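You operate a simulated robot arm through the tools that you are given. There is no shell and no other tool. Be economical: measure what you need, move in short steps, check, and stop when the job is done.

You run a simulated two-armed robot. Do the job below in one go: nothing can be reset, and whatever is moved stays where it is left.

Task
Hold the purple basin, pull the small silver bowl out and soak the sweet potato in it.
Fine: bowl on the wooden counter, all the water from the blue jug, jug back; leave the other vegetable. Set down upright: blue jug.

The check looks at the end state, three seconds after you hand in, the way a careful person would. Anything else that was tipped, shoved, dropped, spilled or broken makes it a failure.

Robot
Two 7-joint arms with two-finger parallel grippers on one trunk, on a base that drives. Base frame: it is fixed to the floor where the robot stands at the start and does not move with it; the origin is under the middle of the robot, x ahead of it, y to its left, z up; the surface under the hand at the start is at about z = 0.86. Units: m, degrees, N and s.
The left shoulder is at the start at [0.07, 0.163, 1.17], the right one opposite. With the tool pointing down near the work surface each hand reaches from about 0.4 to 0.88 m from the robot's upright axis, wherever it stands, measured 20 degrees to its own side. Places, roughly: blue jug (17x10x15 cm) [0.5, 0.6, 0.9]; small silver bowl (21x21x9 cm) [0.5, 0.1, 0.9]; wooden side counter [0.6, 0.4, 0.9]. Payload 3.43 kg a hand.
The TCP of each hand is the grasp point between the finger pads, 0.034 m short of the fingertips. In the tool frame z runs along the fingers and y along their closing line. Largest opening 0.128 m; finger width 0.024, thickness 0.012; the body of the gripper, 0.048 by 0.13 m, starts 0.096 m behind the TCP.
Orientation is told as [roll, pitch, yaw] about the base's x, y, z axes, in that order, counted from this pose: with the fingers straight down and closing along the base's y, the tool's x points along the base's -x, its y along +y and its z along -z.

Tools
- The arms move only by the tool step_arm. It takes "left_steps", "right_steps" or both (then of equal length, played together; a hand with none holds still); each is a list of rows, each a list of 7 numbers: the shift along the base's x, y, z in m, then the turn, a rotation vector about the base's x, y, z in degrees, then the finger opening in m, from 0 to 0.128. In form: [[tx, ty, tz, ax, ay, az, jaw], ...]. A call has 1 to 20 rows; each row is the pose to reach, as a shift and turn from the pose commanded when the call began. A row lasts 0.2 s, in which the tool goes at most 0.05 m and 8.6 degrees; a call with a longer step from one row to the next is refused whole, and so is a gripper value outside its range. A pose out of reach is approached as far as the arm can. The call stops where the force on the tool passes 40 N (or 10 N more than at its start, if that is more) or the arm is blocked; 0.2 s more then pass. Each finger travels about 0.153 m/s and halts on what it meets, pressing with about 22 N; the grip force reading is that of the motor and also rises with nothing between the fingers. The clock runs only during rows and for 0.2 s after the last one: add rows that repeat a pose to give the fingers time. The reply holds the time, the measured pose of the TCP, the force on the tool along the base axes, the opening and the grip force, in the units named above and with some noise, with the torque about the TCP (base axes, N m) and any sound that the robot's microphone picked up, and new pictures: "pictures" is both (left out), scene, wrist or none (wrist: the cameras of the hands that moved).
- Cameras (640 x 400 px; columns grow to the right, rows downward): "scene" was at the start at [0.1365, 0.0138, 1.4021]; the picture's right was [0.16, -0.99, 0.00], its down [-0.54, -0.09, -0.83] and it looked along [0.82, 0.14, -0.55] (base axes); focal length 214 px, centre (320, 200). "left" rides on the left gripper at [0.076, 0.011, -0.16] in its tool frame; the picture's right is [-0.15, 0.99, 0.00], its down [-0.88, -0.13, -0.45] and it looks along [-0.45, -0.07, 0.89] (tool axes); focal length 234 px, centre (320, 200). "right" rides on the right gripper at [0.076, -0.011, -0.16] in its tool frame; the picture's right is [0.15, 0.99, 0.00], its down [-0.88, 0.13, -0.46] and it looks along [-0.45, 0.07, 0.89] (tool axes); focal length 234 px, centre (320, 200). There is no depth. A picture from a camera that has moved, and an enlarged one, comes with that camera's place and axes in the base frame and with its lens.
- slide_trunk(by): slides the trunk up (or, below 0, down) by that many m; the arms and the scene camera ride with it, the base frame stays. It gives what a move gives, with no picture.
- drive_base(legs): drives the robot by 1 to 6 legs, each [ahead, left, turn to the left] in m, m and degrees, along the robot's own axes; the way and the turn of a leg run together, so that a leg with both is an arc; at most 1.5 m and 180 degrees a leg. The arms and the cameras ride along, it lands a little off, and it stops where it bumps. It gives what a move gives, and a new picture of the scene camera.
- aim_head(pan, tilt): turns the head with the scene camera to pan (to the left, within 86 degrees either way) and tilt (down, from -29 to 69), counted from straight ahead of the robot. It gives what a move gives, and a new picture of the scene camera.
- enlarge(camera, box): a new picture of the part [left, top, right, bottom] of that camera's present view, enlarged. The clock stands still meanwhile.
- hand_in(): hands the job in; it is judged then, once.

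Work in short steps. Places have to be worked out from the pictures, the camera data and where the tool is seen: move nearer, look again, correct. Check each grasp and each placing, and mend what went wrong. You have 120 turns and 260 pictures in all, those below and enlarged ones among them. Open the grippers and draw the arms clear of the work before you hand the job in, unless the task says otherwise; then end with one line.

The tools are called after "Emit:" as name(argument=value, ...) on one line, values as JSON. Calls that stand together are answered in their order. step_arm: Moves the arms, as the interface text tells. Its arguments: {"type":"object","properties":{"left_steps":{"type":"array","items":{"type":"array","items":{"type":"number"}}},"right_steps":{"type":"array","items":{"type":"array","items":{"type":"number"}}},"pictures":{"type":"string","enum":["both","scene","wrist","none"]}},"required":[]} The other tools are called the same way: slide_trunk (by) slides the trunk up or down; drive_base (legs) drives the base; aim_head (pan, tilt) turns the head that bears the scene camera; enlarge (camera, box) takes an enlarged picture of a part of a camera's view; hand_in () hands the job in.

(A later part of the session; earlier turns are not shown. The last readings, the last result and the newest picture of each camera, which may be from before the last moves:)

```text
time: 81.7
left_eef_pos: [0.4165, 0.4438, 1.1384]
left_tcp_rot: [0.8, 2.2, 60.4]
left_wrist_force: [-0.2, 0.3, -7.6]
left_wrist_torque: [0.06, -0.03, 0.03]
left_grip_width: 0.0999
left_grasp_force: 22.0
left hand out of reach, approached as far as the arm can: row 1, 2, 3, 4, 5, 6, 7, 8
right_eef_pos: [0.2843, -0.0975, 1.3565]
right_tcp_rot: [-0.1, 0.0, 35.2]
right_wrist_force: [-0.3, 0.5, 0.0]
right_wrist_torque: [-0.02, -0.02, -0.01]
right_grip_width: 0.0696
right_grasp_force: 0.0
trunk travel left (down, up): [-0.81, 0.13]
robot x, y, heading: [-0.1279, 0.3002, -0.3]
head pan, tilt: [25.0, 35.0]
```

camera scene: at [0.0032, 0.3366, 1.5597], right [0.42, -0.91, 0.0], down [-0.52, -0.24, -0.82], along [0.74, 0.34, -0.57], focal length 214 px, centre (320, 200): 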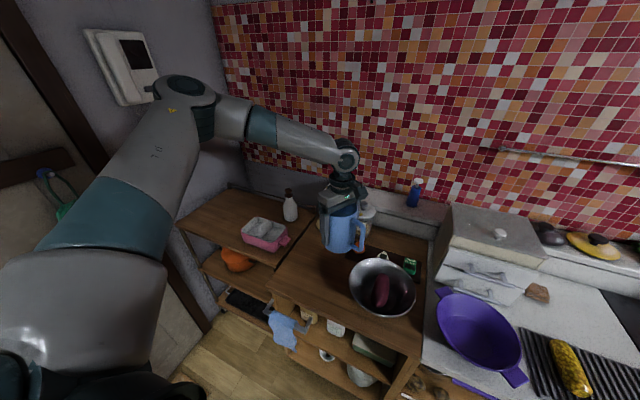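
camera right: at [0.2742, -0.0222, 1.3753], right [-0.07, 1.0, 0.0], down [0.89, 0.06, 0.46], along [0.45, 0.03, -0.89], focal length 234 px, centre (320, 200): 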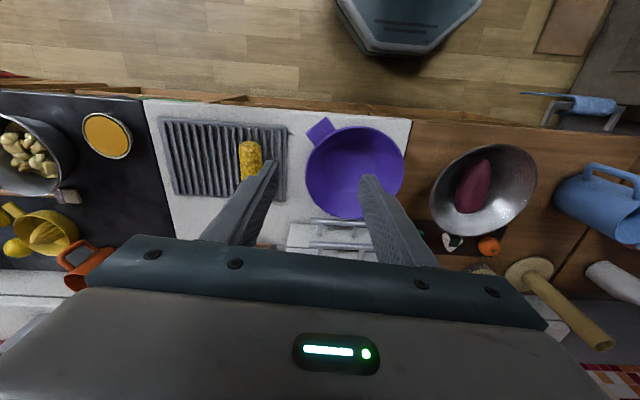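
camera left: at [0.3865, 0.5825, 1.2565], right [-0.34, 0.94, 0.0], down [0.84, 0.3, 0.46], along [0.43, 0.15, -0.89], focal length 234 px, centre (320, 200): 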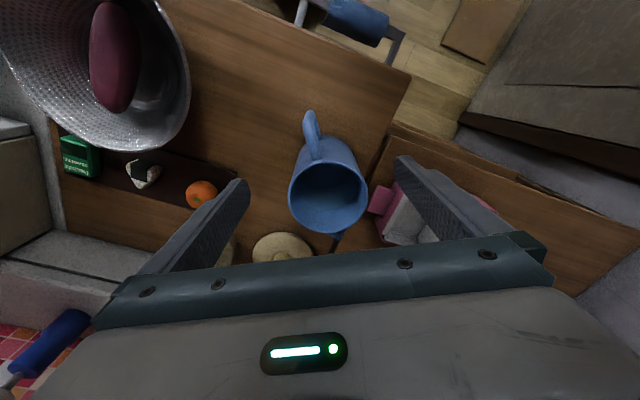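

Yaw and reach trade off on this arm. I test the right arm again as a mirror, this time at proper height, to see whether a flipped grip (yaw about ±90° the other way) is reachable.

Emit:
step_arm(right_steps=[[0.01, 0.02, -0.03, 0, 0, 0, 0.07], [0.03, 0.04, -0.06, 0, 0, 0, 0.07], [0.05, 0.06, -0.09, 0, 0, 0, 0.07], [0.07, 0.08, -0.12, 0, 0, 0, 0.07], [0.09, 0.1, -0.15, 0, 0, 0, 0.07], [0.11, 0.12, -0.18, 0, 0, 0, 0.07], [0.13, 0.14, -0.2, 0, 0, 8, 0.07], [0.14, 0.16, -0.2, 0, 0, 16, 0.07], [0.14, 0.18, -0.2, 0, 0, 24, 0.07], [0.14, 0.18, -0.2, 0, 0, 32, 0.07], [0.14, 0.18, -0.2, 0, 0, 40, 0.07], [0.14, 0.18, -0.2, 0, 0, 48, 0.07], [0.14, 0.18, -0.2, 0, 0, 56, 0.07], [0.14, 0.18, -0.2, 0, 0, 64, 0.07], [0.14, 0.18, -0.2, 0, 0, 72, 0.07]], pictures="none")

```text
time: 85.1
left_eef_pos: [0.4143, 0.4377, 1.1383]
left_tcp_rot: [0.9, 1.9, 60.3]
left_wrist_force: [-0.2, -0.8, -7.5]
left_wrist_torque: [0.1, -0.04, 0.0]
left_grip_width: 0.0996
left_grasp_force: 21.8
right_eef_pos: [0.2755, 0.2417, 1.0895]
right_tcp_rot: [-9.3, -6.9, 113.0]
right_wrist_force: [-0.3, -0.5, -0.6]
right_wrist_torque: [0.07, 0.0, -0.04]
right_grip_width: 0.0698
right_grasp_force: 0.0
right hand out of reach, approached as far as the arm can: row 10, 11, 12, 13, 14, 15
trunk travel left (down, up): [-0.81, 0.13]
robot x, y, heading: [-0.1311, 0.3011, -0.5]
head pan, tilt: [25.0, 35.0]
stopped in row 15 (right hand): the arm was blocked; the commanded pose is now the measured one
```

With the tool vertical, both arms manage only about ±60° of yaw. To pour I need a flipped grip on the jug, so I'll turn the jug further using the base, set it down, regrip, and pour. First I pull the right hand safely back to its own side.

Emit:
step_arm(right_steps=[[0, -0.03, 0.015, 0, 0, -6, 0.07], [0, -0.06, 0.03, 0, 0, -12, 0.07], [0, -0.09, 0.045, 0, 0, -18, 0.07], [0, -0.12, 0.06, 0, 0, -24, 0.07], [0, -0.15, 0.075, 0, 0, -31, 0.07], [0, -0.18, 0.09, 0, 0, -38, 0.07], [0, -0.21, 0.105, 0, 0, -45, 0.07], [0, -0.24, 0.12, 0, 0, -52, 0.07], [0, -0.27, 0.135, 0, 0, -60, 0.07], [0, -0.3, 0.15, 0, 0, -68, 0.07], [0, -0.33, 0.165, 0, 0, -76, 0.07], [0, -0.36, 0.18, 0, 0, -84, 0.07]], pictures="scene")

```text
time: 87.7
left_eef_pos: [0.4158, 0.4427, 1.1375]
left_tcp_rot: [0.8, 2.2, 60.3]
left_wrist_force: [-0.2, -0.3, -6.7]
left_wrist_torque: [0.07, -0.01, 0.03]
left_grip_width: 0.0997
left_grasp_force: 22.3
right_eef_pos: [0.2761, -0.1149, 1.268]
right_tcp_rot: [-9.1, -6.6, 28.8]
right_wrist_force: [-0.3, 0.0, -0.5]
right_wrist_torque: [0.04, -0.03, 0.03]
right_grip_width: 0.0699
right_grasp_force: 0.0
right hand out of reach, approached as far as the arm can: row 3, 4, 5, 6, 7
trunk travel left (down, up): [-0.81, 0.13]
robot x, y, heading: [-0.1252, 0.3028, -0.3]
head pan, tilt: [25.0, 35.0]
camera scene: at [0.003, 0.3367, 1.5598], right [0.42, -0.91, 0.0], down [-0.52, -0.24, -0.82], along [0.74, 0.34, -0.57], focal length 214 px, centre (320, 200)
```

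scene: 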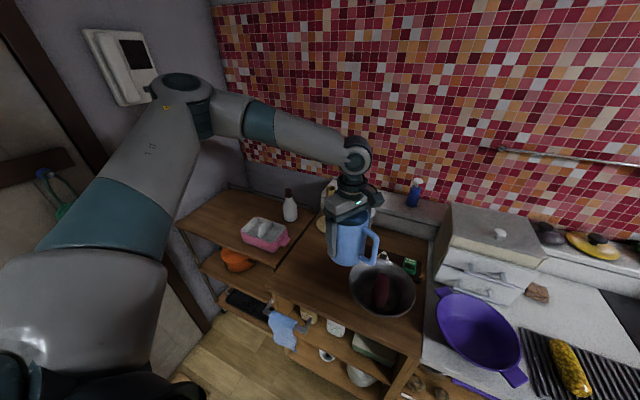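

I drive right 0.36 m and then turn 35° left, carrying the jug high over the bowl and basin.

Emit:
drive_base(legs=[[0, -0.18, 0], [0, -0.18, 0], [0, 0, 18], [0, 0, 17]])

```text
time: 92.3
left_eef_pos: [0.2385, 0.3621, 1.1375]
left_tcp_rot: [0.8, 2.2, 94.7]
left_wrist_force: [0.6, -0.3, -7.1]
left_wrist_torque: [0.07, 0.0, -0.01]
left_grip_width: 0.0996
left_grasp_force: 21.5
right_eef_pos: [0.4373, -0.1766, 1.2661]
right_tcp_rot: [-9.0, -6.6, 63.5]
right_wrist_force: [-0.2, -0.9, 0.4]
right_wrist_torque: [0.05, 0.03, 0.0]
right_grip_width: 0.07
right_grasp_force: 0.0
trunk travel left (down, up): [-0.81, 0.13]
robot x, y, heading: [-0.1267, -0.0598, 34.0]
head pan, tilt: [25.0, 35.0]
camera scene: at [-0.0432, 0.0411, 1.5597], right [0.86, -0.51, 0.0], down [-0.3, -0.49, -0.82], along [0.42, 0.7, -0.57], focal length 214 px, centre (320, 200)
```

scene: 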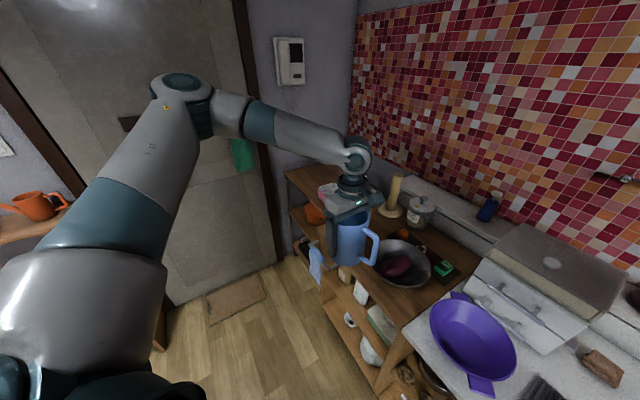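

The yaw is now 95° in the world frame with the jug upright. I drive forward about 10 cm (along world x) so the set-down spot left of the bowl comes within reach.

Emit:
drive_base(legs=[[0.085, -0.057, 0]])

Emit:
step_arm(left_steps=[[0, 0.01, 0, 0, 0, 0, 0.07], [0.005, 0.03, 0, 0, 0, 0, 0.07], [0.012, 0.05, 0, 0, 0, 0, 0.07], [0.02, 0.07, 0, 0, 0, 0, 0.07], [0.03, 0.09, 0, 0, 0, 0, 0.07], [0.04, 0.11, 0, 0, 0, 0, 0.07], [0.05, 0.13, 0, 0, 0, 0, 0.07], [0.06, 0.15, 0, 0, 0, 0, 0.07], [0.07, 0.17, 0, 0, 0, 0, 0.07], [0.08, 0.19, 0, 0, 0, 0, 0.07], [0.09, 0.2, 0, 0, 0, 0, 0.07]], pictures="both")

```text
time: 93.4
left_eef_pos: [0.337, 0.3643, 1.1379]
left_tcp_rot: [0.7, 2.2, 94.8]
left_wrist_force: [0.1, -0.2, -7.8]
left_wrist_torque: [0.05, -0.03, 0.0]
left_grip_width: 0.0997
left_grasp_force: 22.2
right_eef_pos: [0.5368, -0.1741, 1.2676]
right_tcp_rot: [-9.2, -6.8, 63.5]
right_wrist_force: [-0.1, -0.2, 0.0]
right_wrist_torque: [0.0, 0.0, -0.02]
right_grip_width: 0.0702
right_grasp_force: 0.1
trunk travel left (down, up): [-0.81, 0.13]
robot x, y, heading: [-0.0279, -0.0597, 34.5]
head pan, tilt: [25.0, 35.0]
camera scene: at [0.0562, 0.0443, 1.5599], right [0.86, -0.51, 0.0], down [-0.29, -0.49, -0.82], along [0.42, 0.7, -0.57], focal length 214 px, centre (320, 200)
```

scene: 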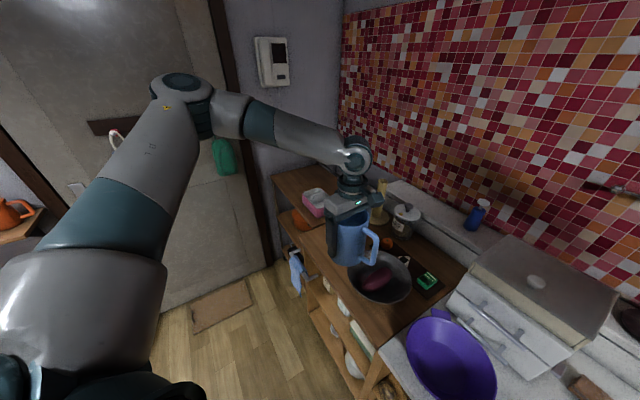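

```text
time: 95.8
left_eef_pos: [0.3942, 0.5593, 1.1469]
left_tcp_rot: [0.7, 2.3, 94.9]
left_wrist_force: [-0.3, -0.1, -7.6]
left_wrist_torque: [0.1, 0.01, 0.05]
left_grip_width: 0.0998
left_grasp_force: 21.9
left hand out of reach, approached as far as the arm can: row 8, 9, 10, 11
right_eef_pos: [0.539, -0.1748, 1.2663]
right_tcp_rot: [-9.1, -6.6, 63.5]
right_wrist_force: [-0.6, 1.1, 0.2]
right_wrist_torque: [0.03, 0.02, -0.01]
right_grip_width: 0.07
right_grasp_force: 0.1
trunk travel left (down, up): [-0.81, 0.13]
robot x, y, heading: [-0.0273, -0.0593, 34.2]
head pan, tilt: [25.0, 35.0]
camera scene: at [0.0586, 0.0448, 1.5597], right [0.86, -0.51, 0.0], down [-0.3, -0.49, -0.82], along [0.42, 0.7, -0.57], focal length 214 px, centre (320, 200)
camera left: at [0.3906, 0.4896, 1.3095], right [-1.0, 0.06, 0.01], down [0.06, 0.91, 0.42], along [0.02, 0.42, -0.91], focal length 234 px, centre (320, 200)
```

scene: 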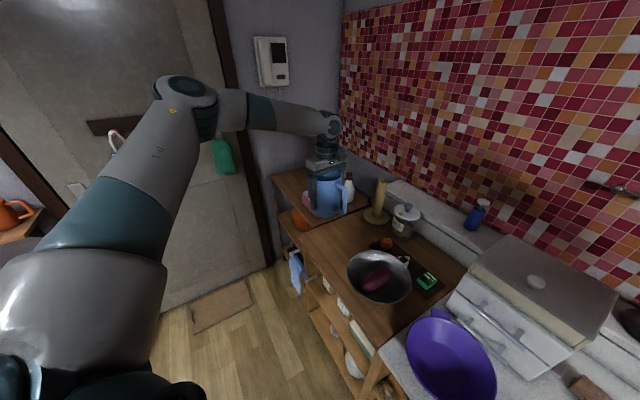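
left: 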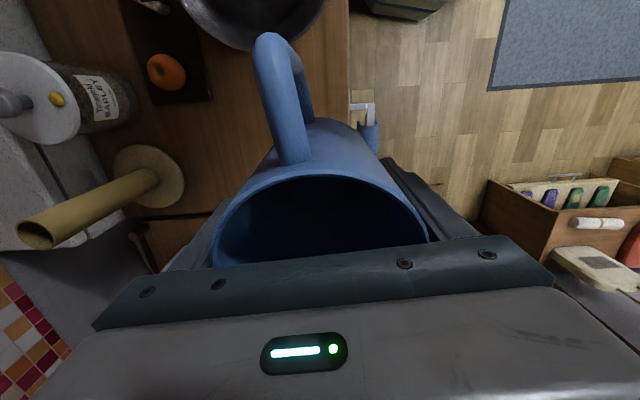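

The jug is above clear wood left of the bowl. I lower it most of the way, nudging 2.5 cm deeper onto the counter.

Emit:
step_arm(left_steps=[[0, 0, -0.02, 0, 0, 0, 0.07], [0, 0, -0.05, 0, 0, 0, 0.07], [0.005, 0, -0.08, 0, 0, 0, 0.07], [0.01, 0, -0.11, 0, 0, 0, 0.07], [0.015, 0, -0.14, 0, 0, 0, 0.07], [0.02, 0, -0.17, 0, 0, 0, 0.07], [0.025, 0, -0.195, 0, 0, 0, 0.07]], pictures="both")

```text
time: 97.4
left_eef_pos: [0.337, 0.5582, 1.0214]
left_tcp_rot: [0.7, 2.2, 94.8]
left_wrist_force: [0.1, 0.0, -6.2]
left_wrist_torque: [0.1, 0.03, -0.01]
left_grip_width: 0.0999
left_grasp_force: 22.1
left hand out of reach, approached as far as the arm can: row 1, 2, 3, 4, 5, 6, 7
right_eef_pos: [0.5387, -0.1738, 1.2668]
right_tcp_rot: [-9.1, -6.5, 63.5]
right_wrist_force: [0.9, 0.8, -0.6]
right_wrist_torque: [-0.03, 0.01, 0.02]
right_grip_width: 0.07
right_grasp_force: 0.1
trunk travel left (down, up): [-0.81, 0.13]
robot x, y, heading: [-0.0269, -0.0581, 34.2]
head pan, tilt: [25.0, 35.0]
camera scene: at [0.0585, 0.0449, 1.5597], right [0.86, -0.51, 0.0], down [-0.3, -0.49, -0.82], along [0.42, 0.7, -0.57], focal length 214 px, centre (320, 200)
camera left: at [0.3342, 0.4892, 1.1845], right [-1.0, 0.06, 0.01], down [0.06, 0.91, 0.42], along [0.02, 0.42, -0.91], focal length 234 px, centre (320, 200)
```

scene: 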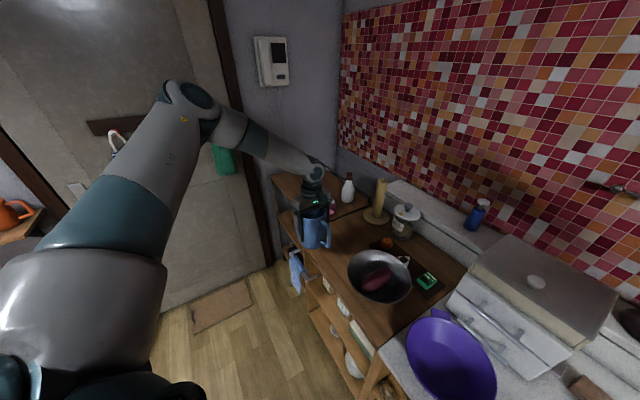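
left: 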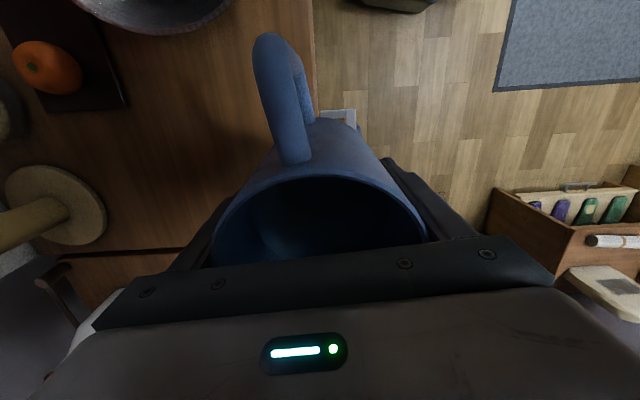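

Reaching low with the high trunk pulls the hand back. I return to the previous pose, drive 3 cm forward, and use the trunk itself to lower the jug.

Emit:
step_arm(left_steps=[[0.008, 0, 0.025, 0, 0, 0, 0.07], [0.02, 0, 0.05, 0, 0, 0, 0.07], [0.032, 0, 0.075, 0, 0, 0, 0.07], [0.044, 0, 0.1, 0, 0, 0, 0.07], [0.055, 0, 0.12, 0, 0, 0, 0.07]], pictures="none")

Emit:
drive_base(legs=[[0.025, -0.017, 0]])

Emit:
slide_trunk(by=-0.17)

```text
time: 98.6
left_eef_pos: [0.3924, 0.5546, 1.1423]
left_tcp_rot: [0.9, 2.2, 94.9]
left_wrist_force: [0.9, 0.1, -6.5]
left_wrist_torque: [0.11, 0.03, -0.01]
left_grip_width: 0.0999
left_grasp_force: 22.0
right_eef_pos: [0.5386, -0.1738, 1.267]
right_tcp_rot: [-9.1, -6.5, 63.5]
right_wrist_force: [0.0, 0.2, -0.7]
right_wrist_torque: [0.02, -0.03, 0.01]
right_grip_width: 0.07
right_grasp_force: 0.1
trunk travel left (down, up): [-0.81, 0.13]
robot x, y, heading: [-0.0246, -0.0616, 34.1]
head pan, tilt: [25.0, 35.0]
```

```text
time: 99.5
left_eef_pos: [0.4143, 0.5566, 1.1456]
left_tcp_rot: [0.3, 2.2, 94.9]
left_wrist_force: [-1.6, 0.0, -6.3]
left_wrist_torque: [0.09, -0.12, 0.0]
left_grip_width: 0.0997
left_grasp_force: 21.8
right_eef_pos: [0.5623, -0.173, 1.2703]
right_tcp_rot: [-9.5, -6.8, 63.6]
right_wrist_force: [-1.2, -0.7, 0.4]
right_wrist_torque: [0.04, -0.1, -0.01]
right_grip_width: 0.0699
right_grasp_force: 0.1
trunk travel left (down, up): [-0.81, 0.13]
robot x, y, heading: [-0.0017, -0.059, 34.4]
head pan, tilt: [25.0, 35.0]
camera scene: at [0.0797, 0.045, 1.5604], right [0.86, -0.51, 0.01], down [-0.29, -0.49, -0.82], along [0.42, 0.7, -0.57], focal length 214 px, centre (320, 200)
```

scene: 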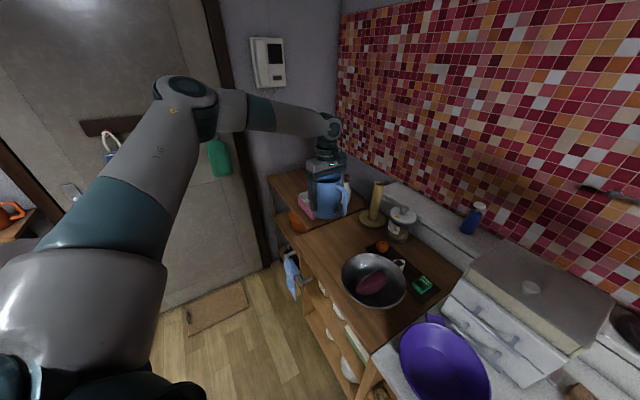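

```text
time: 101.4
left_eef_pos: [0.4211, 0.5564, 0.9722]
left_tcp_rot: [0.9, 2.2, 94.9]
left_wrist_force: [-0.1, -0.5, -7.0]
left_wrist_torque: [0.1, 0.02, -0.02]
left_grip_width: 0.0996
left_grasp_force: 21.7
right_eef_pos: [0.5695, -0.1733, 1.0979]
right_tcp_rot: [-9.1, -6.7, 63.6]
right_wrist_force: [0.0, 0.0, -0.1]
right_wrist_torque: [0.03, 0.02, 0.03]
right_grip_width: 0.0701
right_grasp_force: 0.1
trunk travel left (down, up): [-0.64, 0.3]
robot x, y, heading: [0.0008, -0.0598, 34.1]
head pan, tilt: [25.0, 35.0]
```

Good, that works: the hand is at [0.421,0.556,0.972]. I lower the trunk 4.6 cm more and check the remaining gap.

Emit:
slide_trunk(by=-0.046)

Emit:
enlarge(camera="scene", box=[260, 120, 440, 280])

```text
time: 102.3
left_eef_pos: [0.4209, 0.5568, 0.9257]
left_tcp_rot: [0.8, 2.1, 95.0]
left_wrist_force: [0.4, 0.3, -6.7]
left_wrist_torque: [0.07, -0.01, -0.01]
left_grip_width: 0.0999
left_grasp_force: 21.9
right_eef_pos: [0.5679, -0.1731, 1.0512]
right_tcp_rot: [-9.1, -6.8, 63.5]
right_wrist_force: [0.7, 0.2, -0.5]
right_wrist_torque: [-0.01, -0.03, 0.01]
right_grip_width: 0.0697
right_grasp_force: 0.0
trunk travel left (down, up): [-0.594, 0.346]
robot x, y, heading: [0.0008, -0.0565, 34.0]
head pan, tilt: [25.0, 35.0]
```

```text
2.50 times, centred on (350, 200) of scene
camera zoom: at [0.0881, 0.0447, 1.3438], right [0.86, -0.51, 0.0], down [-0.29, -0.49, -0.82], along [0.42, 0.7, -0.57], focal length 536 px, centre (245, 200)
```

zoom: 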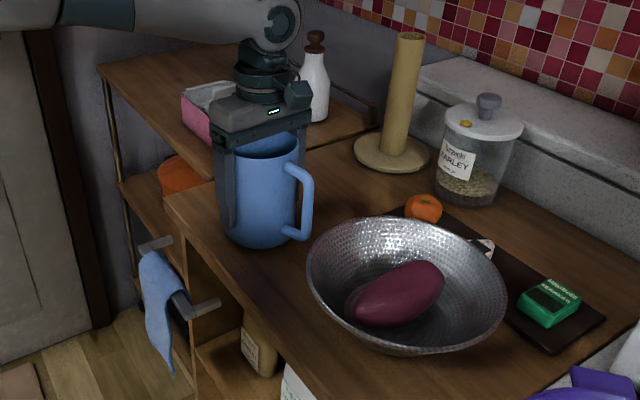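

The jug is just above the wood, with handle clear of the bowl. I lower the last few millimetres.

Emit:
slide_trunk(by=-0.007)

```text
time: 102.8
left_eef_pos: [0.4205, 0.5558, 0.9209]
left_tcp_rot: [0.5, 2.1, 94.8]
left_wrist_force: [-1.2, -2.4, 10.0]
left_wrist_torque: [0.67, -0.29, 0.02]
left_grip_width: 0.0994
left_grasp_force: 22.8
right_eef_pos: [0.5675, -0.1749, 1.0444]
right_tcp_rot: [-9.1, -6.9, 63.5]
right_wrist_force: [0.2, -0.3, -0.5]
right_wrist_torque: [-0.02, 0.0, -0.01]
right_grip_width: 0.0702
right_grasp_force: 0.1
trunk travel left (down, up): [-0.587, 0.353]
robot x, y, heading: [0.0012, -0.0581, 34.2]
head pan, tilt: [25.0, 35.0]
```

Firm contact. I open slowly and rise with the trunk.

Emit:
step_arm(left_steps=[[0, 0, 0, 0, 0, 0, 0.1], [0, 0, 0, 0, 0, 0, 0.106], [0, 0, 0, 0, 0, 0, 0.114], [0, 0, 0, 0, 0, 0, 0.122], [0, 0, 0, 0, 0, 0, 0.128], [0, 0, 0, 0, 0, 0, 0.128]], pictures="none")

Emit:
slide_trunk(by=0.2)

Emit:
enlarge(camera="left", box=[0, 0, 640, 400])

Emit:
enlarge(camera="scene", box=[260, 120, 440, 280])

```text
time: 104.2
left_eef_pos: [0.42, 0.5561, 0.9189]
left_tcp_rot: [0.8, 2.1, 94.9]
left_wrist_force: [-0.3, -0.2, 0.8]
left_wrist_torque: [-0.03, -0.02, 0.02]
left_grip_width: 0.1281
left_grasp_force: 0.1
right_eef_pos: [0.5686, -0.1741, 1.044]
right_tcp_rot: [-9.1, -6.7, 63.5]
right_wrist_force: [-0.1, 0.9, 0.1]
right_wrist_torque: [0.02, 0.0, 0.01]
right_grip_width: 0.0701
right_grasp_force: 0.1
trunk travel left (down, up): [-0.587, 0.353]
robot x, y, heading: [0.0012, -0.0589, 34.1]
head pan, tilt: [25.0, 35.0]
```

```text
time: 106.4
left_eef_pos: [0.4199, 0.5559, 1.1195]
left_tcp_rot: [0.8, 2.2, 94.9]
left_wrist_force: [0.1, 0.3, 0.4]
left_wrist_torque: [0.0, 0.01, 0.0]
left_grip_width: 0.1281
left_grasp_force: 0.0
right_eef_pos: [0.5691, -0.1752, 1.2443]
right_tcp_rot: [-9.1, -6.7, 63.5]
right_wrist_force: [0.9, -0.1, 1.0]
right_wrist_torque: [0.01, -0.04, -0.02]
right_grip_width: 0.0702
right_grasp_force: 0.0
trunk travel left (down, up): [-0.787, 0.153]
robot x, y, heading: [0.0025, -0.0573, 34.0]
head pan, tilt: [25.0, 35.0]
```

```text
1.00 times, centred on (320, 200) of left (not enlarged: the box is as wide or as high as the picture)
camera zoom: at [0.4182, 0.4868, 1.282], right [-1.0, 0.06, 0.01], down [0.06, 0.91, 0.42], along [0.02, 0.42, -0.91], focal length 234 px, centre (320, 200)
```

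zoom: 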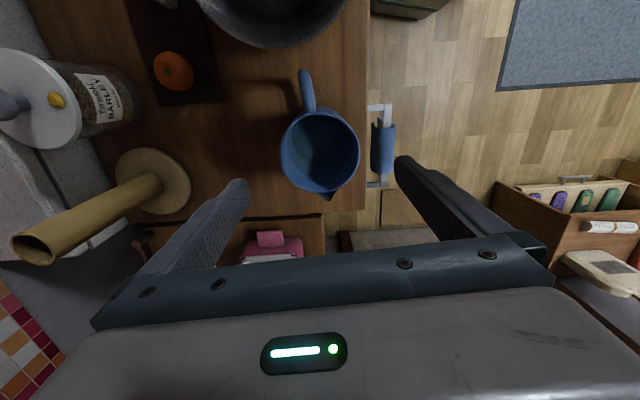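

```text
2.50 times, centred on (350, 200) of scene
camera zoom: at [0.088, 0.0442, 1.5367], right [0.86, -0.51, 0.0], down [-0.29, -0.49, -0.82], along [0.42, 0.7, -0.57], focal length 536 px, centre (245, 200)
```

zoom: 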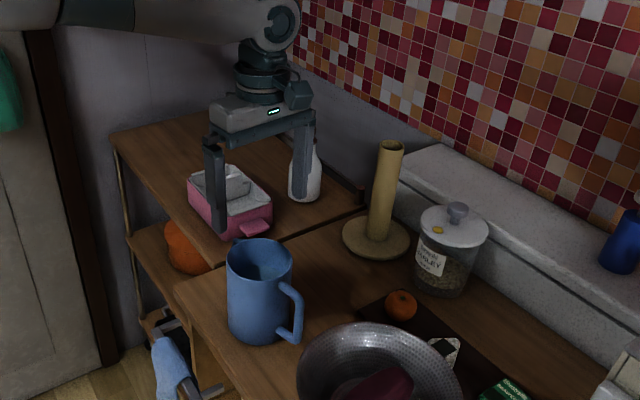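

The jug stands upright with its spout at about 98°. I back the left hand away, raised, while unwinding its yaw by 120° for the flipped grip.

Emit:
step_arm(left_steps=[[0, -0.01, 0.02, 0, 0, -8, 0.128], [-0.01, -0.025, 0.04, 0, 0, -16, 0.128], [-0.022, -0.04, 0.06, 0, 0, -24, 0.128], [-0.034, -0.056, 0.08, 0, 0, -32, 0.128], [-0.046, -0.072, 0.1, 0, 0, -40, 0.128], [-0.058, -0.088, 0.1, 0, 0, -48, 0.128], [-0.07, -0.104, 0.1, 0, 0, -56, 0.128], [-0.082, -0.12, 0.1, 0, 0, -64, 0.128], [-0.094, -0.136, 0.1, 0, 0, -72, 0.128], [-0.106, -0.152, 0.1, 0, 0, -80, 0.128], [-0.118, -0.168, 0.1, 0, 0, -88, 0.128], [-0.13, -0.184, 0.1, 0, 0, -96, 0.128], [-0.142, -0.2, 0.1, 0, 0, -104, 0.128], [-0.155, -0.215, 0.1, 0, 0, -112, 0.128], [-0.17, -0.23, 0.1, 0, 0, -120, 0.128]], pictures="none")

Emit:
drive_base(legs=[[-0.124, 0.084, 0], [0, 0, -25], [0, 0, -24]])

```text
time: 109.6
left_eef_pos: [0.2488, 0.3266, 1.2209]
left_tcp_rot: [0.7, 2.2, -25.2]
left_wrist_force: [0.2, 0.0, 1.0]
left_wrist_torque: [0.03, -0.01, 0.01]
left_grip_width: 0.1281
left_grasp_force: 0.0
right_eef_pos: [0.5682, -0.175, 1.245]
right_tcp_rot: [-9.1, -6.7, 63.5]
right_wrist_force: [-0.8, 0.7, 0.2]
right_wrist_torque: [-0.03, 0.0, 0.01]
right_grip_width: 0.07
right_grasp_force: 0.1
trunk travel left (down, up): [-0.787, 0.153]
robot x, y, heading: [0.0027, -0.0597, 33.7]
head pan, tilt: [25.0, 35.0]
```

```text
time: 113.5
left_eef_pos: [0.308, 0.0007, 1.2195]
left_tcp_rot: [0.7, 2.1, -74.9]
left_wrist_force: [-0.1, 0.3, 1.4]
left_wrist_torque: [-0.02, -0.01, -0.01]
left_grip_width: 0.128
left_grasp_force: 0.0
right_eef_pos: [0.1319, -0.5647, 1.2432]
right_tcp_rot: [-9.1, -6.7, 13.8]
right_wrist_force: [0.2, -0.4, 0.1]
right_wrist_torque: [-0.01, 0.0, -0.01]
right_grip_width: 0.0699
right_grasp_force: 0.2
trunk travel left (down, up): [-0.787, 0.153]
robot x, y, heading: [-0.1457, -0.057, -15.5]
head pan, tilt: [25.0, 35.0]
camera scene: at [-0.0124, -0.0585, 1.5368], right [0.16, -0.99, 0.0], down [-0.57, -0.09, -0.82], along [0.81, 0.13, -0.57], focal length 214 px, centre (320, 200)
```

scene: 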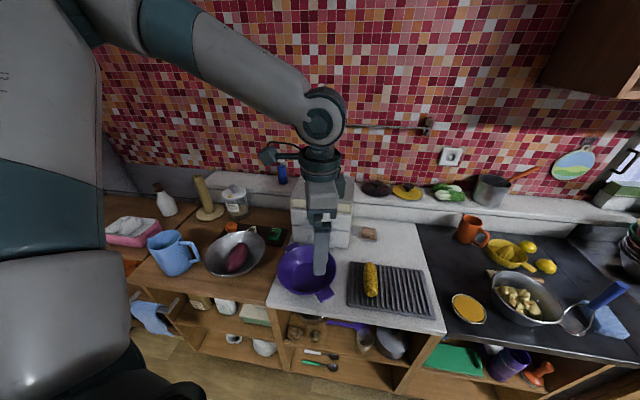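

The rel. yaw of -60° is reached. I drive left so the jug comes within the hand's easy area.

Emit:
drive_base(legs=[[-0.03, 0.27, 0], [-0.03, 0.27, 0]])

Emit:
enlarge(camera="left", box=[0, 0, 640, 400])

```text
time: 116.9
left_eef_pos: [0.3965, 0.5278, 1.2209]
left_tcp_rot: [0.8, 2.4, -75.5]
left_wrist_force: [0.0, 0.3, 0.0]
left_wrist_torque: [0.0, -0.02, -0.01]
left_grip_width: 0.1282
left_grasp_force: 0.1
right_eef_pos: [0.2158, -0.0374, 1.2428]
right_tcp_rot: [-9.0, -6.7, 13.1]
right_wrist_force: [-0.4, 0.2, 0.4]
right_wrist_torque: [0.01, 0.03, 0.01]
right_grip_width: 0.0702
right_grasp_force: 0.0
trunk travel left (down, up): [-0.787, 0.153]
robot x, y, heading: [-0.0551, 0.4724, -16.3]
head pan, tilt: [25.0, 35.0]
camera scene: at [0.0761, 0.4698, 1.5368], right [0.15, -0.99, 0.0], down [-0.57, -0.09, -0.82], along [0.81, 0.13, -0.57], focal length 214 px, centre (320, 200)
```

scene: 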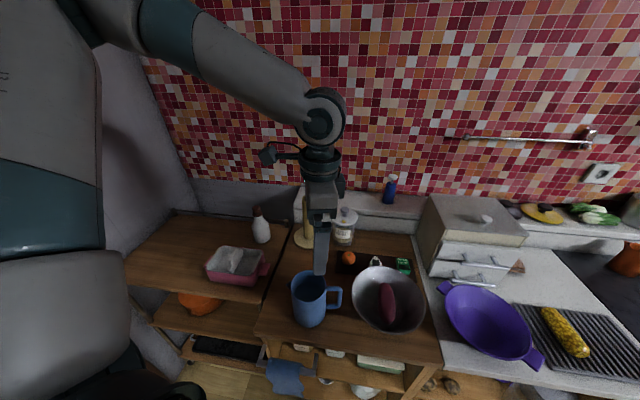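

```text
1.00 times, centred on (320, 200) of left (not enlarged: the box is as wide or as high as the picture)
camera zoom: at [0.3892, 0.5979, 1.3822], right [0.99, 0.11, 0.01], down [0.09, -0.9, 0.42], along [0.05, -0.42, -0.91], focal length 234 px, centre (320, 200)
```

zoom: 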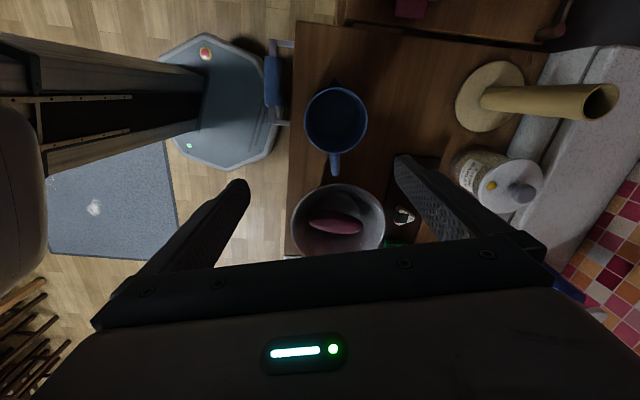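

From here the jug centre reads about [0.42,0.556] and the flipped grip needs yaw ≈ -83°. I align above it (also removing the 2.4° tilt) and come down to z≈1.04.

Emit:
step_arm(left_steps=[[0.008, 0.009, -0.04, -0.8, 0, -2.5, 0.128], [0.016, 0.018, -0.08, -1.6, 0.1, -5, 0.128], [0.0235, 0.028, -0.12, -2.5, 0.2, -7.5, 0.128], [0.0235, 0.028, -0.15, -2.5, 0.2, -7.5, 0.128], [0.0235, 0.028, -0.18, -2.5, 0.2, -7.5, 0.128]], pictures="none")

Emit:
enlarge(camera="left", box=[200, 50, 440, 290])

Emit:
enlarge(camera="scene", box=[220, 180, 440, 380])

```text
time: 118.1
left_eef_pos: [0.4255, 0.5589, 1.0387]
left_tcp_rot: [0.1, -0.3, -83.0]
left_wrist_force: [-0.4, 0.1, -0.5]
left_wrist_torque: [-0.02, 0.02, -0.01]
left_grip_width: 0.1282
left_grasp_force: 0.0
right_eef_pos: [0.2158, -0.0359, 1.2444]
right_tcp_rot: [-9.2, -6.6, 13.1]
right_wrist_force: [0.3, 0.0, 0.2]
right_wrist_torque: [-0.01, 0.02, 0.0]
right_grip_width: 0.07
right_grasp_force: 0.1
trunk travel left (down, up): [-0.787, 0.153]
robot x, y, heading: [-0.0592, 0.4744, -16.4]
head pan, tilt: [25.0, 35.0]
```

```text
1.67 times, centred on (320, 170) of left
camera zoom: at [0.4275, 0.6375, 1.1981], right [1.0, -0.03, 0.0], down [-0.02, -0.89, 0.46], along [-0.01, -0.46, -0.89], focal length 390 px, centre (320, 250)
```

zoom: 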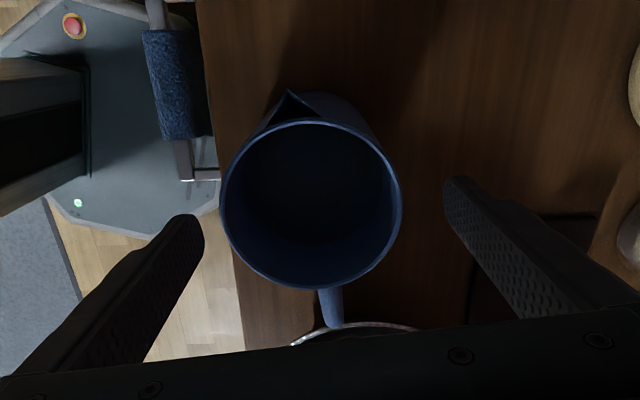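

```text
2.00 times, centred on (330, 280) of scene
camera zoom: at [0.0775, 0.4713, 1.5367], right [0.15, -0.99, 0.0], down [-0.57, -0.09, -0.82], along [0.81, 0.12, -0.57], focal length 429 px, centre (300, 40)
```

zoom: 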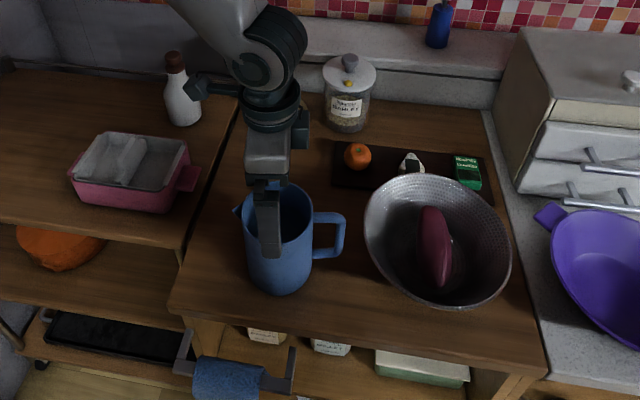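

The jug axis is at [0.4205,0.559], σ≈97°, and the tool is 5 mm off in x. I correct, descend and grip.

Emit:
step_arm(left_steps=[[-0.005, 0, -0.03, 0, 0, 0, 0.128], [-0.005, 0, -0.06, 0, 0, 0, 0.128], [-0.005, 0, -0.09, 0, 0, 0, 0.128], [-0.005, 0, -0.12, 0, 0, 0, 0.128]], pictures="none")

Emit:
step_arm(left_steps=[[0, 0, 0, 0, 0, 0, 0.12], [0, 0, 0, 0, 0, 0, 0.112], [0, 0, 0, 0, 0, 0, 0.104], [0, 0, 0, 0, 0, 0, 0.096], [0, 0, 0, 0, 0, 0, 0.088], [0, 0, 0, 0, 0, 0, 0.08], [0, 0, 0, 0, 0, 0, 0.075]], pictures="none")

Emit:
enlarge(camera="scene", box=[220, 180, 440, 380])

```text
time: 119.1
left_eef_pos: [0.4226, 0.5766, 0.9395]
left_tcp_rot: [0.1, -0.3, -83.0]
left_wrist_force: [0.8, -0.6, 0.5]
left_wrist_torque: [0.02, -0.02, 0.03]
left_grip_width: 0.1278
left_grasp_force: 0.0
left hand out of reach, approached as far as the arm can: row 3, 4
right_eef_pos: [0.2154, -0.0363, 1.2444]
right_tcp_rot: [-9.1, -6.6, 13.1]
right_wrist_force: [-0.1, 0.0, -1.2]
right_wrist_torque: [-0.04, 0.0, 0.0]
right_grip_width: 0.0701
right_grasp_force: 0.1
trunk travel left (down, up): [-0.787, 0.153]
robot x, y, heading: [-0.0567, 0.4714, -16.1]
head pan, tilt: [25.0, 35.0]
```

```text
time: 120.7
left_eef_pos: [0.4226, 0.577, 0.9406]
left_tcp_rot: [0.2, -0.3, -83.0]
left_wrist_force: [-2.8, 1.3, 0.0]
left_wrist_torque: [0.01, 0.09, -0.08]
left_grip_width: 0.0924
left_grasp_force: 22.0
right_eef_pos: [0.2142, -0.0362, 1.2453]
right_tcp_rot: [-9.0, -6.7, 13.3]
right_wrist_force: [-1.5, 0.4, 0.3]
right_wrist_torque: [-0.01, -0.01, 0.0]
right_grip_width: 0.07
right_grasp_force: 0.0
trunk travel left (down, up): [-0.787, 0.153]
robot x, y, heading: [-0.0587, 0.4738, -16.4]
head pan, tilt: [25.0, 35.0]
```

```text
2.00 times, centred on (330, 280) of scene
camera zoom: at [0.0761, 0.4717, 1.5368], right [0.15, -0.99, 0.0], down [-0.57, -0.09, -0.82], along [0.81, 0.12, -0.57], focal length 429 px, centre (300, 40)
```

zoom: 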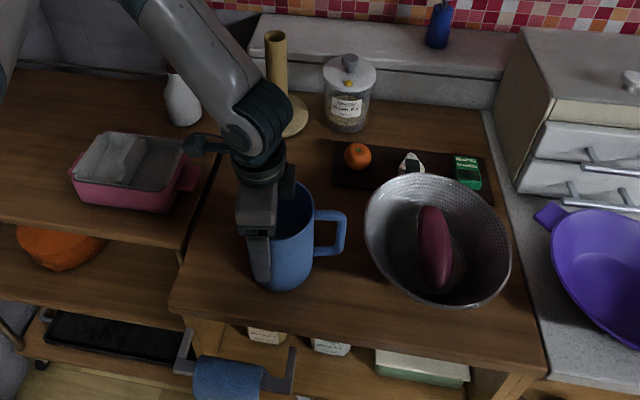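

The arm fell short (y 0.577 instead of 0.559), so this grip is off-centre. I open, go back up to the reachable pose, and lower with the trunk instead.

Emit:
step_arm(left_steps=[[0, 0, 0, 0, 0, 0, 0.105], [0, 0, 0, 0, 0, 0, 0.128], [0, 0, 0, 0, 0, 0, 0.128], [0, 0, 0.03, 0, 0, 0, 0.128], [0, 0, 0.06, 0, 0, 0, 0.128], [0, -0.009, 0.1, 0, 0, 0, 0.128], [-0.002, -0.018, 0.12, 0, 0, 0, 0.128]], pictures="none")

Emit:
enlarge(camera="left", box=[200, 50, 440, 290])

```text
time: 122.3
left_eef_pos: [0.4179, 0.5556, 1.0603]
left_tcp_rot: [0.1, -0.2, -83.0]
left_wrist_force: [-0.6, -0.2, 0.8]
left_wrist_torque: [-0.01, -0.03, 0.01]
left_grip_width: 0.1278
left_grasp_force: 0.1
right_eef_pos: [0.2137, -0.0359, 1.2436]
right_tcp_rot: [-9.0, -6.8, 13.1]
right_wrist_force: [0.0, -0.2, 0.3]
right_wrist_torque: [0.01, 0.01, -0.02]
right_grip_width: 0.0698
right_grasp_force: 0.0
trunk travel left (down, up): [-0.787, 0.153]
robot x, y, heading: [-0.0549, 0.4719, -16.2]
head pan, tilt: [25.0, 35.0]
```

```text
1.67 times, centred on (320, 170) of left
camera zoom: at [0.4204, 0.6338, 1.2193], right [1.0, -0.03, 0.0], down [-0.02, -0.89, 0.46], along [-0.01, -0.46, -0.89], focal length 390 px, centre (320, 250)
```

zoom: 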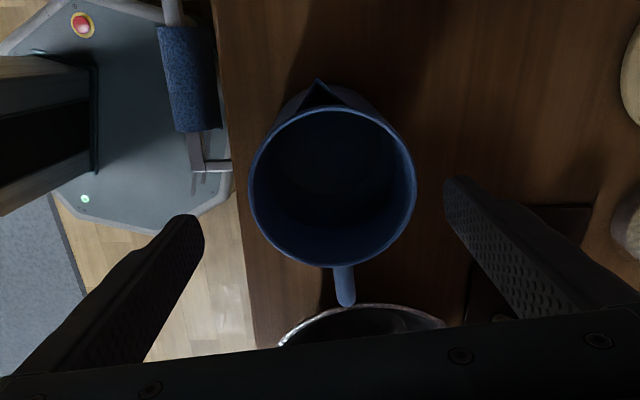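

The jug centre is now [0.4265,0.559]. I shift the hand there and lower the trunk by 0.12 m first.

Emit:
step_arm(left_steps=[[0.0085, 0.0035, 0, 0, 0, -0.5, 0.128], [0.0085, 0.0035, 0, 0, 0, -0.5, 0.128]], pictures="none")

Emit:
slide_trunk(by=-0.13)

Emit:
enlarge(camera="left", box=[160, 50, 480, 290])

```text
time: 122.9
left_eef_pos: [0.4254, 0.5584, 1.0609]
left_tcp_rot: [0.1, -0.2, -83.4]
left_wrist_force: [-0.8, -0.2, -0.4]
left_wrist_torque: [-0.01, 0.01, -0.01]
left_grip_width: 0.1277
left_grasp_force: 0.0
right_eef_pos: [0.2152, -0.0363, 1.243]
right_tcp_rot: [-9.0, -6.7, 13.1]
right_wrist_force: [-0.5, -0.5, -0.1]
right_wrist_torque: [0.0, 0.0, 0.02]
right_grip_width: 0.07
right_grasp_force: 0.1
trunk travel left (down, up): [-0.787, 0.153]
robot x, y, heading: [-0.058, 0.4722, -16.4]
head pan, tilt: [25.0, 35.0]
```

```text
time: 124.5
left_eef_pos: [0.426, 0.5592, 0.9296]
left_tcp_rot: [0.1, -0.2, -83.5]
left_wrist_force: [-0.6, 0.1, -0.7]
left_wrist_torque: [0.02, -0.01, -0.03]
left_grip_width: 0.128
left_grasp_force: 0.0
right_eef_pos: [0.2138, -0.0366, 1.1141]
right_tcp_rot: [-9.1, -6.8, 13.1]
right_wrist_force: [0.4, 0.6, -0.7]
right_wrist_torque: [0.03, 0.0, -0.02]
right_grip_width: 0.07
right_grasp_force: 0.0
trunk travel left (down, up): [-0.657, 0.283]
robot x, y, heading: [-0.0549, 0.4732, -16.2]
head pan, tilt: [25.0, 35.0]
```

```text
1.67 times, centred on (320, 170) of left
camera zoom: at [0.4287, 0.6376, 1.0895], right [1.0, -0.03, 0.0], down [-0.03, -0.89, 0.46], along [-0.01, -0.46, -0.89], focal length 390 px, centre (320, 250)
```

zoom: 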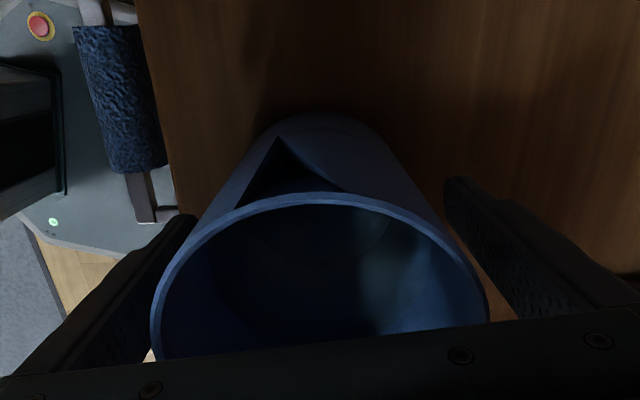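

The hand is in place at [0.426,0.559]. I lower 1.2 cm more and close.

Emit:
slide_trunk(by=-0.012)

Emit:
step_arm(left_steps=[[0, 0, 0, 0, 0, 0, 0.12], [0, 0, 0, 0, 0, 0, 0.112], [0, 0, 0, 0, 0, 0, 0.104], [0, 0, 0, 0, 0, 0, 0.096], [0, 0, 0, 0, 0, 0, 0.088], [0, 0, 0, 0, 0, 0, 0.08], [0, 0, 0, 0, 0, 0, 0.07]], pictures="none")

```text
time: 125.1
left_eef_pos: [0.4242, 0.5601, 0.918]
left_tcp_rot: [0.1, -0.2, -83.6]
left_wrist_force: [-0.1, 0.2, -0.1]
left_wrist_torque: [-0.02, 0.02, -0.05]
left_grip_width: 0.1281
left_grasp_force: 0.1
right_eef_pos: [0.215, -0.0372, 1.1024]
right_tcp_rot: [-9.2, -6.7, 13.1]
right_wrist_force: [0.3, 0.3, -0.9]
right_wrist_torque: [0.02, 0.03, -0.03]
right_grip_width: 0.07
right_grasp_force: 0.0
trunk travel left (down, up): [-0.645, 0.295]
robot x, y, heading: [-0.0579, 0.4781, -16.1]
head pan, tilt: [25.0, 35.0]
```

```text
time: 126.7
left_eef_pos: [0.4254, 0.5594, 0.9178]
left_tcp_rot: [0.1, -0.3, -83.5]
left_wrist_force: [-2.5, -0.3, 0.3]
left_wrist_torque: [-0.02, 0.53, -0.06]
left_grip_width: 0.1002
left_grasp_force: 21.9
right_eef_pos: [0.2144, -0.0368, 1.1026]
right_tcp_rot: [-9.1, -6.8, 13.2]
right_wrist_force: [0.3, -0.2, 0.7]
right_wrist_torque: [-0.01, -0.01, -0.01]
right_grip_width: 0.0702
right_grasp_force: 0.0
trunk travel left (down, up): [-0.645, 0.295]
robot x, y, heading: [-0.0592, 0.4706, -16.3]
head pan, tilt: [25.0, 35.0]
```

The width is 10.0 cm, a true diametral grip. I lift with the trunk.

Emit:
slide_trunk(by=0.02)

Emit:
slide_trunk(by=0.17)

Emit:
aim_head(pan=15, tilt=45)

```text
time: 127.4
left_eef_pos: [0.4256, 0.5592, 0.9382]
left_tcp_rot: [0.0, -0.2, -83.5]
left_wrist_force: [0.9, 0.0, -7.7]
left_wrist_torque: [0.16, -0.02, 0.01]
left_grip_width: 0.0998
left_grasp_force: 22.0
right_eef_pos: [0.2145, -0.0369, 1.1224]
right_tcp_rot: [-9.0, -6.6, 13.2]
right_wrist_force: [0.5, 0.6, 0.3]
right_wrist_torque: [0.0, -0.02, 0.0]
right_grip_width: 0.0699
right_grasp_force: 0.0
trunk travel left (down, up): [-0.665, 0.275]
robot x, y, heading: [-0.0554, 0.4722, -16.4]
head pan, tilt: [25.0, 35.0]
```

```text
time: 129.3
left_eef_pos: [0.4263, 0.5598, 1.1075]
left_tcp_rot: [0.0, -0.1, -83.5]
left_wrist_force: [0.1, 0.1, -7.4]
left_wrist_torque: [0.13, 0.02, -0.01]
left_grip_width: 0.0998
left_grasp_force: 22.1
right_eef_pos: [0.2151, -0.0365, 1.2924]
right_tcp_rot: [-9.1, -6.8, 13.1]
right_wrist_force: [0.3, 0.5, 0.4]
right_wrist_torque: [0.01, -0.01, -0.02]
right_grip_width: 0.0702
right_grasp_force: 0.1
trunk travel left (down, up): [-0.835, 0.105]
robot x, y, heading: [-0.0565, 0.4719, -16.0]
head pan, tilt: [25.0, 35.0]
```

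```text
time: 130.0
left_eef_pos: [0.4265, 0.5594, 1.1079]
left_tcp_rot: [0.1, -0.2, -83.5]
left_wrist_force: [0.9, -0.1, -6.9]
left_wrist_torque: [0.12, 0.0, 0.0]
left_grip_width: 0.0999
left_grasp_force: 22.0
right_eef_pos: [0.2166, -0.0358, 1.2913]
right_tcp_rot: [-9.1, -6.7, 13.2]
right_wrist_force: [-0.6, -0.1, -0.3]
right_wrist_torque: [0.0, 0.01, 0.01]
right_grip_width: 0.0701
right_grasp_force: 0.0
trunk travel left (down, up): [-0.835, 0.105]
robot x, y, heading: [-0.0591, 0.4735, -16.4]
head pan, tilt: [15.0, 45.0]
camera scene: at [0.0715, 0.4563, 1.5699], right [-0.02, -1.0, 0.0], down [-0.71, 0.01, -0.71], along [0.71, -0.01, -0.71], focal length 214 px, centre (320, 200)
```

scene: 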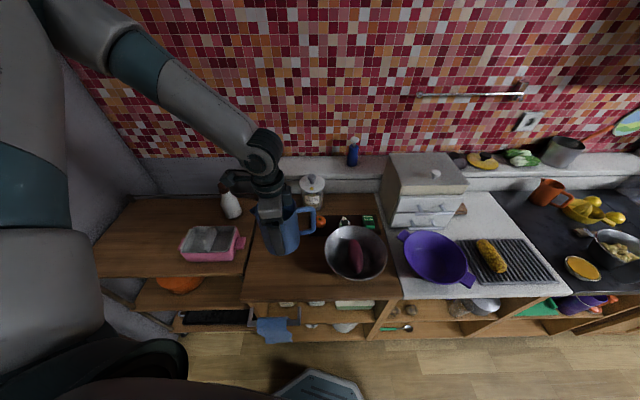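

The jug is held securely (about 7 N) with the spout facing left. I drive the base right so the jug comes to the right side of the bowl, passing high above it.

Emit:
drive_base(legs=[[0.064, -0.146, 0], [0.063, -0.145, 0]])

```text
time: 132.4
left_eef_pos: [0.4652, 0.249, 1.1086]
left_tcp_rot: [0.0, -0.3, -83.2]
left_wrist_force: [0.1, 0.5, -6.8]
left_wrist_torque: [0.09, -0.01, 0.0]
left_grip_width: 0.0996
left_grasp_force: 22.0
right_eef_pos: [0.2569, -0.3452, 1.2929]
right_tcp_rot: [-9.4, -6.7, 13.4]
right_wrist_force: [0.1, -0.3, -0.4]
right_wrist_torque: [-0.01, 0.01, -0.03]
right_grip_width: 0.0701
right_grasp_force: 0.2
trunk travel left (down, up): [-0.835, 0.105]
robot x, y, heading: [-0.0185, 0.1624, -16.1]
head pan, tilt: [15.0, 45.0]
camera scene: at [0.1108, 0.1466, 1.57], right [-0.02, -1.0, 0.0], down [-0.71, 0.01, -0.71], along [0.71, -0.01, -0.71], focal length 214 px, centre (320, 200)
```

scene: 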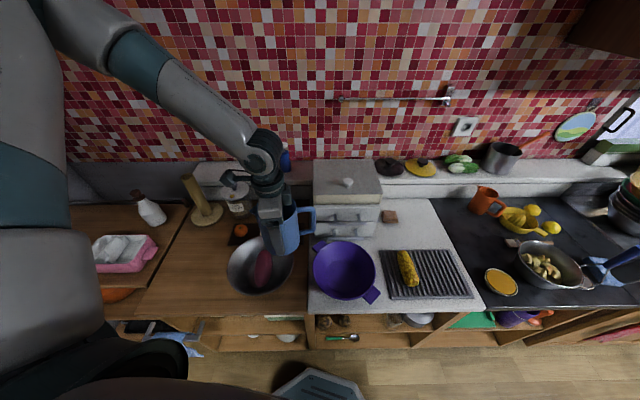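

The jug is right of the bowl with its spout above the bowl. I tilt 30° first and check reach and lip position.

Emit:
step_arm(left_steps=[[0, -0.002, 0, -5, -0.6, 0, 0.07], [0, -0.004, 0, -10, -1.2, 0, 0.07], [0, -0.006, 0, -15, -1.8, 0, 0.07], [0, -0.008, 0, -20, -2.4, 0, 0.07], [0, -0.01, 0, -25, -3, 0, 0.07], [0, -0.01, 0, -30, -3.7, 0, 0.07]], pictures="both")

```text
time: 133.8
left_eef_pos: [0.4668, 0.2395, 1.1072]
left_tcp_rot: [0.3, -30.5, -83.3]
left_wrist_force: [0.2, -0.8, -6.7]
left_wrist_torque: [0.04, 0.03, 0.02]
left_grip_width: 0.0997
left_grasp_force: 21.9
right_eef_pos: [0.2581, -0.3474, 1.2931]
right_tcp_rot: [-9.3, -6.7, 13.3]
right_wrist_force: [0.1, 0.3, -0.4]
right_wrist_torque: [-0.03, 0.02, 0.0]
right_grip_width: 0.07
right_grasp_force: 0.1
trunk travel left (down, up): [-0.835, 0.105]
robot x, y, heading: [-0.0135, 0.1594, -15.9]
head pan, tilt: [15.0, 45.0]
camera scene: at [0.1113, 0.1442, 1.5699], right [-0.02, -1.0, 0.0], down [-0.71, 0.01, -0.71], along [0.71, -0.01, -0.71], focal length 214 px, centre (320, 200)
camera left: at [0.4604, 0.3862, 1.2067], right [1.0, -0.01, 0.08], down [-0.07, -0.54, 0.84], along [0.04, -0.84, -0.54], focal length 234 px, centre (320, 200)
```

scene: 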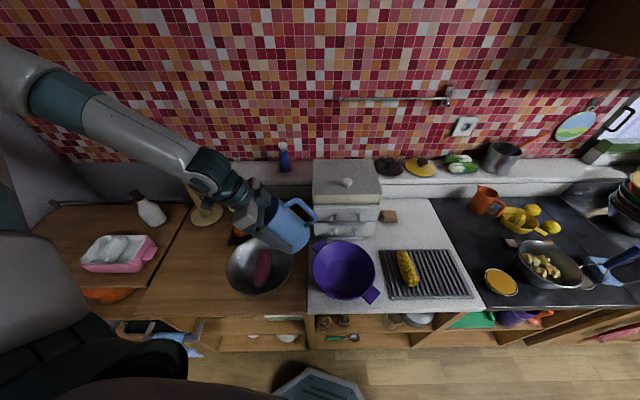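
left: 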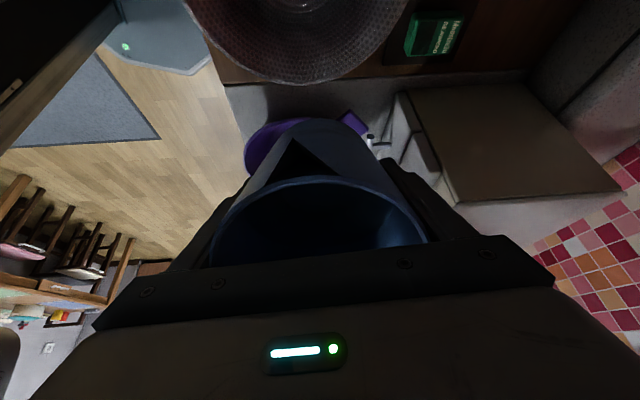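

The tilt works smoothly and the spout points into the bowl. I continue to about 55°, slowly, watching for water.

Emit:
step_arm(left_steps=[[0, 0, 0, -4, -0.5, 0, 0.07], [0, 0, 0, -8, -1, 0, 0.07], [0, 0, 0, -12, -1.5, 0, 0.07], [0, 0, 0, -16, -2, 0, 0.07], [0, 0, 0, -20, -2.4, 0, 0.07], [0, 0, 0, -24, -2.9, 0, 0.07], [0, 0, 0, -24, -2.9, 0, 0.07]], pictures="both")

```text
time: 135.4
left_eef_pos: [0.4646, 0.2391, 1.1084]
left_tcp_rot: [0.3, -54.6, -83.2]
left_wrist_force: [-0.3, -0.3, -6.6]
left_wrist_torque: [0.05, 0.03, 0.04]
left_grip_width: 0.0998
left_grasp_force: 21.7
right_eef_pos: [0.2577, -0.3487, 1.2912]
right_tcp_rot: [-9.1, -6.6, 13.4]
right_wrist_force: [0.6, 0.1, 0.0]
right_wrist_torque: [0.01, -0.01, 0.02]
right_grip_width: 0.0701
right_grasp_force: 0.0
trunk travel left (down, up): [-0.835, 0.105]
robot x, y, heading: [-0.0147, 0.1579, -15.8]
head pan, tilt: [15.0, 45.0]
camera scene: at [0.1112, 0.1429, 1.5699], right [-0.02, -1.0, 0.0], down [-0.71, 0.01, -0.71], along [0.71, -0.01, -0.71], focal length 214 px, centre (320, 200)
camera left: at [0.456, 0.4132, 1.1387], right [0.99, 0.04, 0.12], down [-0.12, -0.15, 0.98], along [0.05, -0.99, -0.15], focal length 234 px, centre (320, 200)
```

scene: 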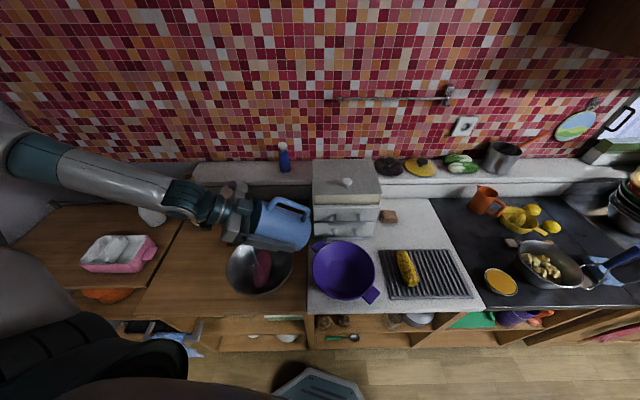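
left: 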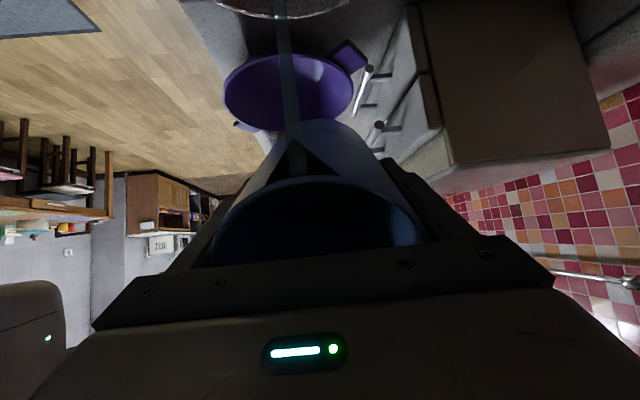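

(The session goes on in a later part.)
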